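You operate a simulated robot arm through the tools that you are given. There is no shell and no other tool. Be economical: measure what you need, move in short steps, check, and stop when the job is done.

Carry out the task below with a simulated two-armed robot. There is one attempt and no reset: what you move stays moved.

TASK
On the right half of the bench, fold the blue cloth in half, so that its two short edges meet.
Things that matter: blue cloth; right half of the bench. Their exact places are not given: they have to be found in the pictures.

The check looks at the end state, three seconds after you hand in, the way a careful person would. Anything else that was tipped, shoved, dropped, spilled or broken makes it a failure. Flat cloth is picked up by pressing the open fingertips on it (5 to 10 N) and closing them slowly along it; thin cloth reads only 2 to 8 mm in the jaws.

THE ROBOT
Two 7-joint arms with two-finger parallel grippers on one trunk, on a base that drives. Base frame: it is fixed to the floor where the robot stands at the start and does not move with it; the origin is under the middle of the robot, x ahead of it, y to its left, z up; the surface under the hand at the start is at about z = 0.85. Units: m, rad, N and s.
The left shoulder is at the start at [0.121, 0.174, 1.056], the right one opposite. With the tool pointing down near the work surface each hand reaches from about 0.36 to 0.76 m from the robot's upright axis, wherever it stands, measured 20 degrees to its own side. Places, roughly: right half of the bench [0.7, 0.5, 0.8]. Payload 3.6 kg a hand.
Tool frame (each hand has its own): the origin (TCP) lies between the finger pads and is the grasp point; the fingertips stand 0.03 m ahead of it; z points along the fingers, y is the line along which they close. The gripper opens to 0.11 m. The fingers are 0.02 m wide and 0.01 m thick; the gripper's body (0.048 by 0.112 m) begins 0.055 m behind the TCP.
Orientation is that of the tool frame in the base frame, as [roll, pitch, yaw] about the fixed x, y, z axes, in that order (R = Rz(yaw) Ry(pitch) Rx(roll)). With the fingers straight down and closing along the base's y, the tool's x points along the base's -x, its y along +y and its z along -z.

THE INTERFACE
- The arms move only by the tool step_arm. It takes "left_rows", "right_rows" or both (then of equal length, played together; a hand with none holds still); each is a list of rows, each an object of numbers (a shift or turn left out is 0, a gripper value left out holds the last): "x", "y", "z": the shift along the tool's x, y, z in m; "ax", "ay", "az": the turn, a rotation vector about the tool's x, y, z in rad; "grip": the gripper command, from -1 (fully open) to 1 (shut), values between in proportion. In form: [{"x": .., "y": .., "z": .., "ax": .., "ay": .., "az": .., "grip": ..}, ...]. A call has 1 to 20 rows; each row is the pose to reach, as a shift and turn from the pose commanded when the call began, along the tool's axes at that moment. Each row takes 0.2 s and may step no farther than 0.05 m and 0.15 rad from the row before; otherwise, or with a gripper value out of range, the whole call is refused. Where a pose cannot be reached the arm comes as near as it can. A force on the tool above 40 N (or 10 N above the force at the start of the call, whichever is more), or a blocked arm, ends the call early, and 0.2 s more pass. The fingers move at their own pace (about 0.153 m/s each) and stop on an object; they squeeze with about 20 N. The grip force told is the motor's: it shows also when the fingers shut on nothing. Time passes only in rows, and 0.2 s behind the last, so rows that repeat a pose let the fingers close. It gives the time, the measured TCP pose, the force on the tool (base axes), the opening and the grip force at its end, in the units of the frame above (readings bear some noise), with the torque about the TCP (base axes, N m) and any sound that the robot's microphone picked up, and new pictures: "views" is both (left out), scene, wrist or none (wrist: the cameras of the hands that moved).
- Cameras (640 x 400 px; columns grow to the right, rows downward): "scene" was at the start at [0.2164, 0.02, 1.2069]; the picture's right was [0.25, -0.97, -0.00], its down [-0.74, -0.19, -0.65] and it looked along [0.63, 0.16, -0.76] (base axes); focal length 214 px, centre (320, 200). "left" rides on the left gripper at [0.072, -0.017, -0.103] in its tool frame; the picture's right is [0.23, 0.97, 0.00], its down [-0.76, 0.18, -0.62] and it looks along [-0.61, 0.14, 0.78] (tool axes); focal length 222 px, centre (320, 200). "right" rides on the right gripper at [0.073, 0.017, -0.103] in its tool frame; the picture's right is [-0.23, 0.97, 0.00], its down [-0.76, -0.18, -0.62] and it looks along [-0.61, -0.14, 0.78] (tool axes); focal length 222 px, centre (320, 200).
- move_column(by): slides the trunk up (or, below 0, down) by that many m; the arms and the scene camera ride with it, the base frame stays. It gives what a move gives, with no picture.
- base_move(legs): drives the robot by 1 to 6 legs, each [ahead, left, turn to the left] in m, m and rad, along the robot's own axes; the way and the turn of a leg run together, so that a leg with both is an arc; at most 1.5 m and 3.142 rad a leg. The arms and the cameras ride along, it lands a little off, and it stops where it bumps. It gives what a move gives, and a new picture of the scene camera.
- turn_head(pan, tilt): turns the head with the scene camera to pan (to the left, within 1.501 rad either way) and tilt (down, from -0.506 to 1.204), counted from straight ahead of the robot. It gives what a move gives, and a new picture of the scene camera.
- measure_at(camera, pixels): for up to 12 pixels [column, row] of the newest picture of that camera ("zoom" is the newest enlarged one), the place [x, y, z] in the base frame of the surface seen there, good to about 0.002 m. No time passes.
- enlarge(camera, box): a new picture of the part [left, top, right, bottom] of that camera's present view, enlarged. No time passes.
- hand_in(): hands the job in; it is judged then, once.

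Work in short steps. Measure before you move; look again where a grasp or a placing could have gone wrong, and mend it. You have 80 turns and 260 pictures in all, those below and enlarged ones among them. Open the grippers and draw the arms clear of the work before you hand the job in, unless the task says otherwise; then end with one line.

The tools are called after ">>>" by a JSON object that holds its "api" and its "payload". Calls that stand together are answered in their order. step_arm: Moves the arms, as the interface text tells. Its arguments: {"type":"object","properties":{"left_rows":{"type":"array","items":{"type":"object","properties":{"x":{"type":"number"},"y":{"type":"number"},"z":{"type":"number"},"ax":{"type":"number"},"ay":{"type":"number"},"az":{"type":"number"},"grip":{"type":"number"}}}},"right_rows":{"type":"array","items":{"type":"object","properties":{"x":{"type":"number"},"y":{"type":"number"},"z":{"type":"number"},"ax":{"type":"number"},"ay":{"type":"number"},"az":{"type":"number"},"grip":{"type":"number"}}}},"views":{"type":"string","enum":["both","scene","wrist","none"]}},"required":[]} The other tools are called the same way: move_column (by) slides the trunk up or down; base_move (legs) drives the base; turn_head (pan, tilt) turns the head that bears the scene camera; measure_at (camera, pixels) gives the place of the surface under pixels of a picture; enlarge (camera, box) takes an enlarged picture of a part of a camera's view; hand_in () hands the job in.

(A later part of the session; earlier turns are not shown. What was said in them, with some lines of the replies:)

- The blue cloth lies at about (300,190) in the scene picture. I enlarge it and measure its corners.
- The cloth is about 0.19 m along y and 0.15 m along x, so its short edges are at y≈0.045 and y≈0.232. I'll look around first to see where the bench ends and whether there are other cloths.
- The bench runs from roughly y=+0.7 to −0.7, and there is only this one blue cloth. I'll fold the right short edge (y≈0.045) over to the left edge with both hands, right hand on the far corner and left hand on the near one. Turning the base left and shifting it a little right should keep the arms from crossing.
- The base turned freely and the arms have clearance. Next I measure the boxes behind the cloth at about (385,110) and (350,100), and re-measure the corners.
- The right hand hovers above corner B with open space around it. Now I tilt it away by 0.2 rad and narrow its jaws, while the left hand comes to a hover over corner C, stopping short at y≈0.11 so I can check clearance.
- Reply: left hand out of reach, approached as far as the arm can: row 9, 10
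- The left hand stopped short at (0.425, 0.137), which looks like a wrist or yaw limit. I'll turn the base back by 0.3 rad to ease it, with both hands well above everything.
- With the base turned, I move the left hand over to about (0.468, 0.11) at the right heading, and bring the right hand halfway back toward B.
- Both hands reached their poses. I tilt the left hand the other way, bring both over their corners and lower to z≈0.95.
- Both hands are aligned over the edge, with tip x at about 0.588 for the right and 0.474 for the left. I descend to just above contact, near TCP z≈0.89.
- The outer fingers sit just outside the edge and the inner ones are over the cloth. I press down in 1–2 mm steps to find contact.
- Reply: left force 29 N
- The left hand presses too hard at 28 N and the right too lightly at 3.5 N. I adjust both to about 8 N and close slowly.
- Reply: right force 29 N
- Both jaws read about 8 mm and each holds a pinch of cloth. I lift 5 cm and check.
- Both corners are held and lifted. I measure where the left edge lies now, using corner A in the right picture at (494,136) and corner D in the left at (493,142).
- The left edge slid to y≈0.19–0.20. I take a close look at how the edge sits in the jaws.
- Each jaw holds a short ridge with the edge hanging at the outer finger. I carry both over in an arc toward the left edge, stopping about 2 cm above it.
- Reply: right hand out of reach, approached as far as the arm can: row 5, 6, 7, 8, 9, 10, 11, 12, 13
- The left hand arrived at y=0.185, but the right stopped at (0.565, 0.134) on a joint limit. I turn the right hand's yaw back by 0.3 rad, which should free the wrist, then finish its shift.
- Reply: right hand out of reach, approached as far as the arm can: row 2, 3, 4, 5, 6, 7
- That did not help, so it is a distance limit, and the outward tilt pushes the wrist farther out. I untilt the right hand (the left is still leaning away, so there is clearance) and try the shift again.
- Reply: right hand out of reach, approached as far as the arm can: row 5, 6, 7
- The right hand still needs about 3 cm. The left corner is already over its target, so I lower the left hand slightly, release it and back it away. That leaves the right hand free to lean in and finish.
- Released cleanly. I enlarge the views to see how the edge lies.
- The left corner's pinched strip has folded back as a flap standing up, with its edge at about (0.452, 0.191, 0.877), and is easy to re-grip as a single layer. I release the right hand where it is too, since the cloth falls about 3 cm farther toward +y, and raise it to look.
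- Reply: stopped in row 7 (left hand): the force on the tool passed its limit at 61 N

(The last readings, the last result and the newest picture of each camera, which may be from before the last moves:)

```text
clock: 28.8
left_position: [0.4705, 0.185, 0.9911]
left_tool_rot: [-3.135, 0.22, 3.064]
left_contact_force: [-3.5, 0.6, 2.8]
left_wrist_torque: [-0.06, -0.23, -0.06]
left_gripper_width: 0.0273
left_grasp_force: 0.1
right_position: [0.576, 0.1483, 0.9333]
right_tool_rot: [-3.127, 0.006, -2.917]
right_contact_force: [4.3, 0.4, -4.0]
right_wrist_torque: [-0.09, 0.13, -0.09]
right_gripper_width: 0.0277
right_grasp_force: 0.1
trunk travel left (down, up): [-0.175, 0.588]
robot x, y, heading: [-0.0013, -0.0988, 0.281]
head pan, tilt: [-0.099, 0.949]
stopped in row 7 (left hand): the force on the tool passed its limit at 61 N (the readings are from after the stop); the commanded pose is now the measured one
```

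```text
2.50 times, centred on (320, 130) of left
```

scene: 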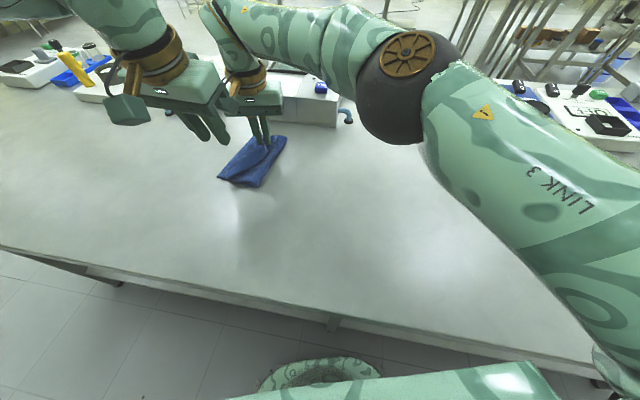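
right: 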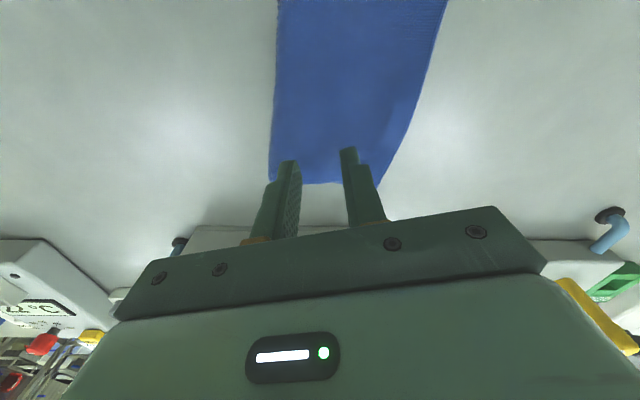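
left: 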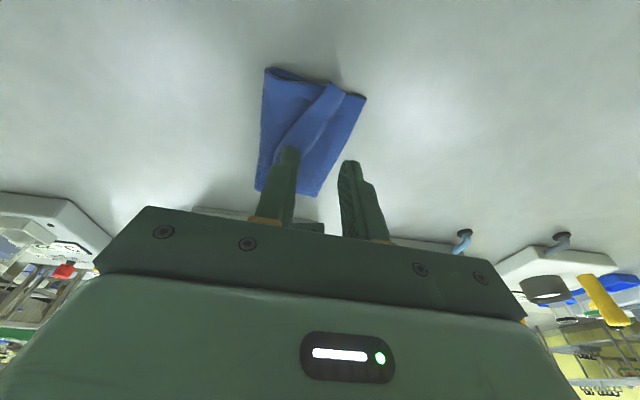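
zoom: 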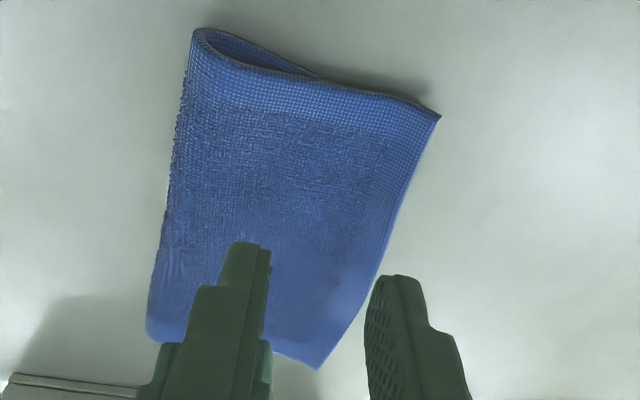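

The cloth has sprung open into a nearly perfect fold. The hands nudged each other on the way up, so I move the left hand away first (up, toward −x and +y), then the right.

>>> {"api": "step_arm", "payload": {"left_rows": [{"x": 0.02, "y": 0.01}, {"x": 0.05, "y": 0.03, "z": -0.02}, {"x": 0.08, "y": 0.06, "z": -0.05}, {"x": 0.11, "y": 0.09, "z": -0.07}, {"x": 0.14, "y": 0.12, "z": -0.07}], "views": "none"}}

>>> {"api": "step_arm", "payload": {"right_rows": [{"z": -0.03}, {"z": -0.07}, {"x": 0.02, "y": -0.03, "z": -0.1}, {"x": 0.04, "y": -0.07, "z": -0.11}, {"x": 0.06, "y": -0.11, "z": -0.11}, {"x": 0.08, "y": -0.15, "z": -0.11}, {"x": 0.1, "y": -0.19, "z": -0.11}], "views": "scene"}}

>>> {"api": "enlarge", "payload": {"camera": "scene", "box": [200, 120, 310, 200]}}

```text
refused: row 3 steps farther than a row can; nothing moved
```

```text
clock: 29.1
left_position: [0.471, 0.1841, 0.9979]
left_tool_rot: [-3.134, 0.239, 3.061]
left_contact_force: [-4.1, -0.4, 3.5]
left_wrist_torque: [-0.03, -0.25, -0.08]
left_gripper_width: 0.0272
left_grasp_force: 0.0
right_position: [0.5787, 0.1467, 0.9418]
right_tool_rot: [-3.118, 0.009, -2.913]
right_contact_force: [3.8, 0.6, -2.8]
right_wrist_torque: [-0.12, 0.15, -0.12]
right_gripper_width: 0.0274
right_grasp_force: 0.1
trunk travel left (down, up): [-0.175, 0.588]
robot x, y, heading: [0.0006, -0.0997, 0.28]
head pan, tilt: [-0.099, 0.949]
stopped in row 1 (left hand): the force on the tool passed its limit at 62 N (the readings are from after the stop); the commanded pose is now the measured one
```

scene: 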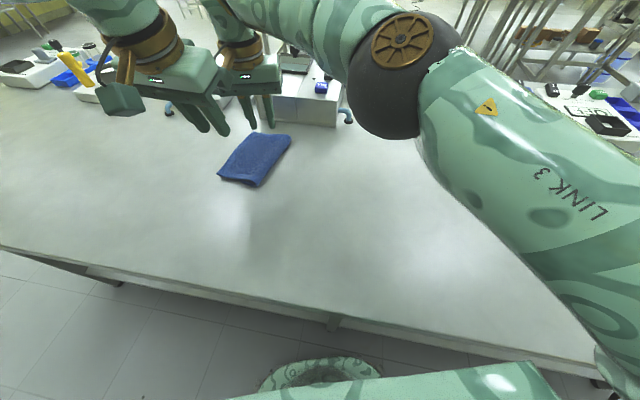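

```text
5.00 times, centred on (255, 160) of scene
```

zoom: 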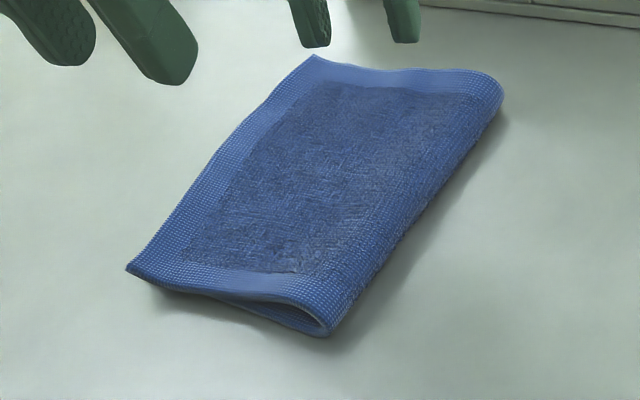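

The left retreat was refused because a step was too long. I send it again with smaller steps, left hand first.

>>> {"api": "step_arm", "payload": {"left_rows": [{"x": 0.01, "z": -0.01}, {"x": 0.02, "z": -0.03}, {"x": 0.03, "y": 0.02, "z": -0.05}, {"x": 0.05, "y": 0.05, "z": -0.065}, {"x": 0.07, "y": 0.08, "z": -0.075}, {"x": 0.09, "y": 0.11, "z": -0.08}], "views": "none"}}

```text
clock: 30.6
left_position: [0.4054, 0.2496, 1.0513]
left_tool_rot: [-3.133, 0.24, 3.061]
left_contact_force: [-0.2, -0.2, -0.6]
left_wrist_torque: [-0.04, 0.0, -0.01]
left_gripper_width: 0.0277
left_grasp_force: 0.0
left hand out of reach, approached as far as the arm can: row 5, 6
right_position: [0.5789, 0.1472, 0.9415]
right_tool_rot: [-3.118, 0.008, -2.912]
right_contact_force: [-0.6, -0.5, 1.0]
right_wrist_torque: [0.0, 0.0, 0.02]
right_gripper_width: 0.0274
right_grasp_force: 0.0
trunk travel left (down, up): [-0.175, 0.588]
robot x, y, heading: [0.0004, -0.101, 0.281]
head pan, tilt: [-0.099, 0.949]
```

Left is clear. Now I raise the right hand and draw it back to the right.

>>> {"api": "step_arm", "payload": {"right_rows": [{"z": -0.03}, {"z": -0.07}, {"x": 0.015, "y": -0.03, "z": -0.1}, {"x": 0.03, "y": -0.07, "z": -0.11}, {"x": 0.05, "y": -0.11, "z": -0.11}, {"x": 0.07, "y": -0.15, "z": -0.11}, {"x": 0.09, "y": -0.19, "z": -0.11}]}}

>>> {"api": "enlarge", "payload": {"camera": "scene", "box": [200, 120, 310, 200]}}

>>> {"api": "enlarge", "payload": {"camera": "left", "box": [170, 50, 370, 210]}}

```text
clock: 32.1
left_position: [0.4052, 0.2489, 1.0526]
left_tool_rot: [-3.134, 0.239, 3.063]
left_contact_force: [-0.3, -0.2, -1.0]
left_wrist_torque: [0.01, 0.04, 0.04]
left_gripper_width: 0.0276
left_grasp_force: 0.0
right_position: [0.5313, -0.0578, 1.0559]
right_tool_rot: [-3.118, 0.012, -2.911]
right_contact_force: [0.3, 0.6, 0.7]
right_wrist_torque: [0.03, 0.01, -0.03]
right_gripper_width: 0.0275
right_grasp_force: 0.1
right hand out of reach, approached as far as the arm can: row 1, 2
trunk travel left (down, up): [-0.175, 0.588]
robot x, y, heading: [0.0017, -0.0966, 0.278]
head pan, tilt: [-0.099, 0.949]
```

scene: 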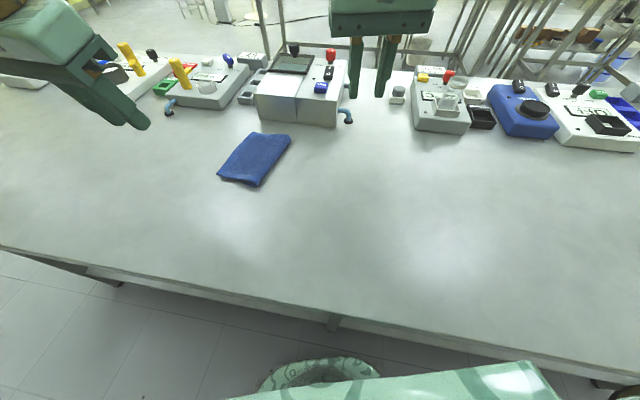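
right: 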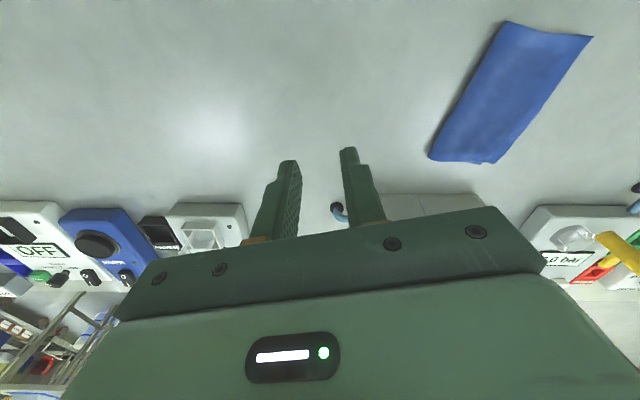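

```text
5.00 times, centred on (255, 160) of scene
```

zoom: 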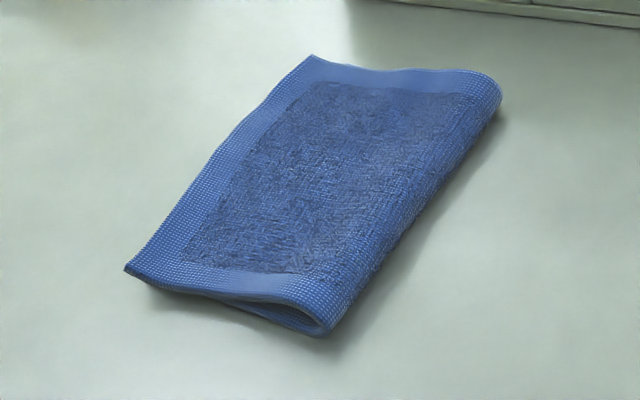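

```text
2.50 times, centred on (270, 130) of left
```

zoom: 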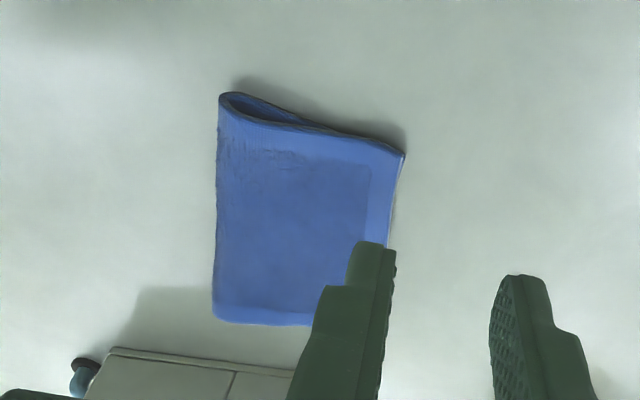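

The fold looks good. I measure its width (half of 0.187 would be about 0.094) to learn whether the top edge overshoots the hidden bottom edge, and zoom in on the left edge.

>>> {"api": "measure_at", "payload": {"camera": "zoom", "pixels": [[221, 100], [402, 154], [393, 200], [214, 305], [300, 200], [385, 240]]}}

>>> {"api": "measure_at", "payload": {"camera": "scene", "pixels": [[226, 174], [235, 158], [245, 145], [254, 134], [263, 132], [289, 136], [280, 157], [265, 182]]}}

>>> {"api": "step_arm", "payload": {"left_rows": [{"y": 0.03}, {"y": 0.06}, {"y": 0.09}], "views": "wrist"}}

>>> {"api": "enlarge", "payload": {"camera": "left", "box": [160, 40, 320, 200]}}

```text
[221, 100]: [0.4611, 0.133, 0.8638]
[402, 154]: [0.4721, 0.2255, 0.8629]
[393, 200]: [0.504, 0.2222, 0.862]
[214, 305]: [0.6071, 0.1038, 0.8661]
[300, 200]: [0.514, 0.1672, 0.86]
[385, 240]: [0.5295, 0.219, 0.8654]
```

```text
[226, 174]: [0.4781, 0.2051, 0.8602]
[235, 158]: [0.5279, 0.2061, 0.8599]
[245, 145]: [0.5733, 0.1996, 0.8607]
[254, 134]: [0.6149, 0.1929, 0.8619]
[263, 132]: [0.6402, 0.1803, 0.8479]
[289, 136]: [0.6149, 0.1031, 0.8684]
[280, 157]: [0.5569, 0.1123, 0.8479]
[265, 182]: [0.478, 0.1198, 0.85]
```

```text
clock: 33.0
left_position: [0.4051, 0.2494, 1.051]
left_tool_rot: [-3.131, 0.239, 3.062]
left_contact_force: [-0.2, -0.5, -0.3]
left_wrist_torque: [0.03, -0.01, 0.01]
left_gripper_width: 0.0275
left_grasp_force: 0.0
left hand out of reach, approached as far as the arm can: row 1, 2, 3
right_position: [0.5315, -0.0568, 1.0558]
right_tool_rot: [-3.117, 0.012, -2.913]
right_contact_force: [0.2, -1.3, 0.1]
right_wrist_torque: [0.02, -0.02, 0.03]
right_gripper_width: 0.0276
right_grasp_force: 0.1
trunk travel left (down, up): [-0.175, 0.588]
robot x, y, heading: [-0.0013, -0.0979, 0.274]
head pan, tilt: [-0.099, 0.949]
```

left: 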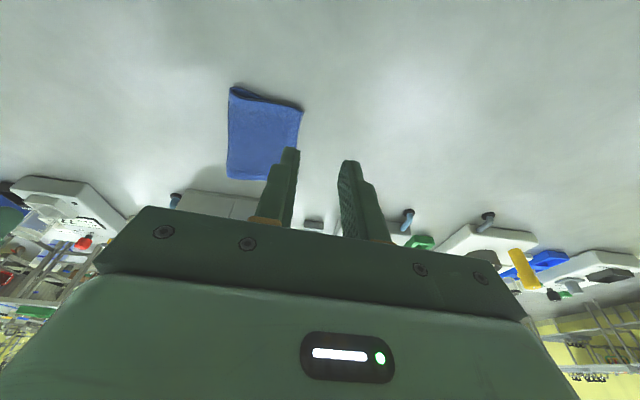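

```text
2.50 times, centred on (240, 120) of left
```

zoom: 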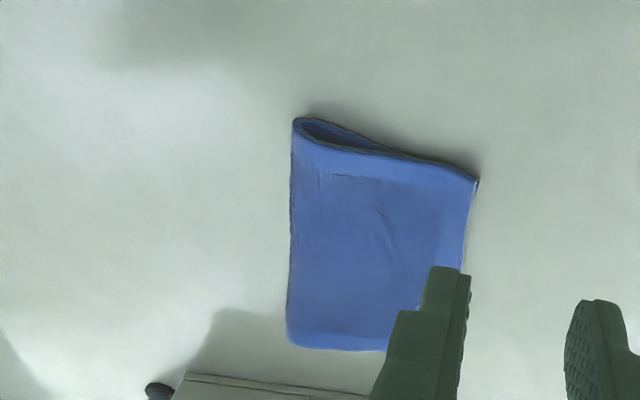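

The folded cloth measures about 0.092 m across and 0.15 m long, so the two short edges meet within a few millimetres. I open both grippers and draw the arms farther back before handing in.

>>> {"api": "step_arm", "payload": {"left_rows": [{"z": -0.02, "grip": -1}, {"x": 0.03, "z": -0.03}, {"x": 0.06, "z": -0.04}], "right_rows": [{"x": 0.03, "z": -0.02, "grip": -1}, {"x": 0.06, "y": -0.02, "z": -0.02}, {"x": 0.1, "y": -0.04, "z": -0.02}], "views": "scene"}}

>>> {"api": "enlarge", "payload": {"camera": "scene", "box": [200, 120, 310, 200]}}

```text
clock: 33.8
left_position: [0.3366, 0.2519, 1.0723]
left_tool_rot: [-3.136, 0.24, 3.066]
left_contact_force: [0.2, -0.2, 0.4]
left_wrist_torque: [-0.03, -0.03, -0.02]
left_gripper_width: 0.11
left_grasp_force: 0.0
left hand out of reach, approached as far as the arm can: row 1
right_position: [0.4417, -0.1187, 1.0738]
right_tool_rot: [-3.117, 0.01, -2.913]
right_contact_force: [0.3, -0.5, -0.3]
right_wrist_torque: [0.02, -0.05, -0.01]
right_gripper_width: 0.1102
right_grasp_force: 0.1
trunk travel left (down, up): [-0.175, 0.588]
robot x, y, heading: [0.0018, -0.0984, 0.282]
head pan, tilt: [-0.099, 0.949]
```

scene: 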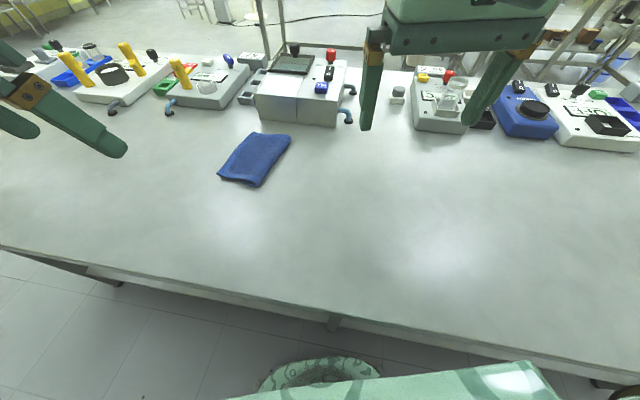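

```text
5.00 times, centred on (255, 160) of scene
```

zoom: 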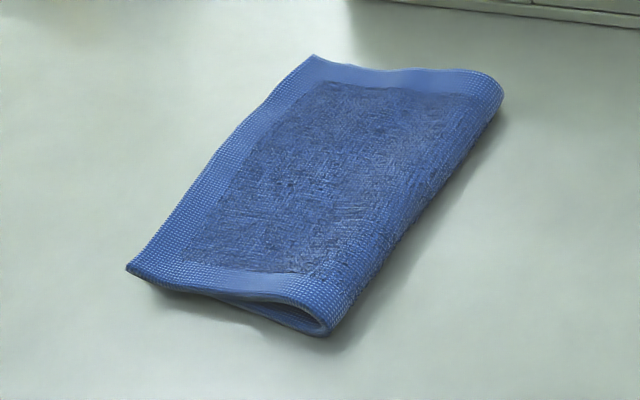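

The cloth is folded with its short edges together, nothing else has moved, and both hands are open and clear. I hand in.

>>> {"api": "hand_in", "payload": {}}

```text
The job is handed in.
```

I folded the blue cloth in half on the bench and handed the job in. Its short edges look to meet within about a centimetre, though the lower edge is mostly hidden under the upper one. The hands bumped each other twice (about 60 N) while I was raising them after letting go, but nothing else on the bench was moved.
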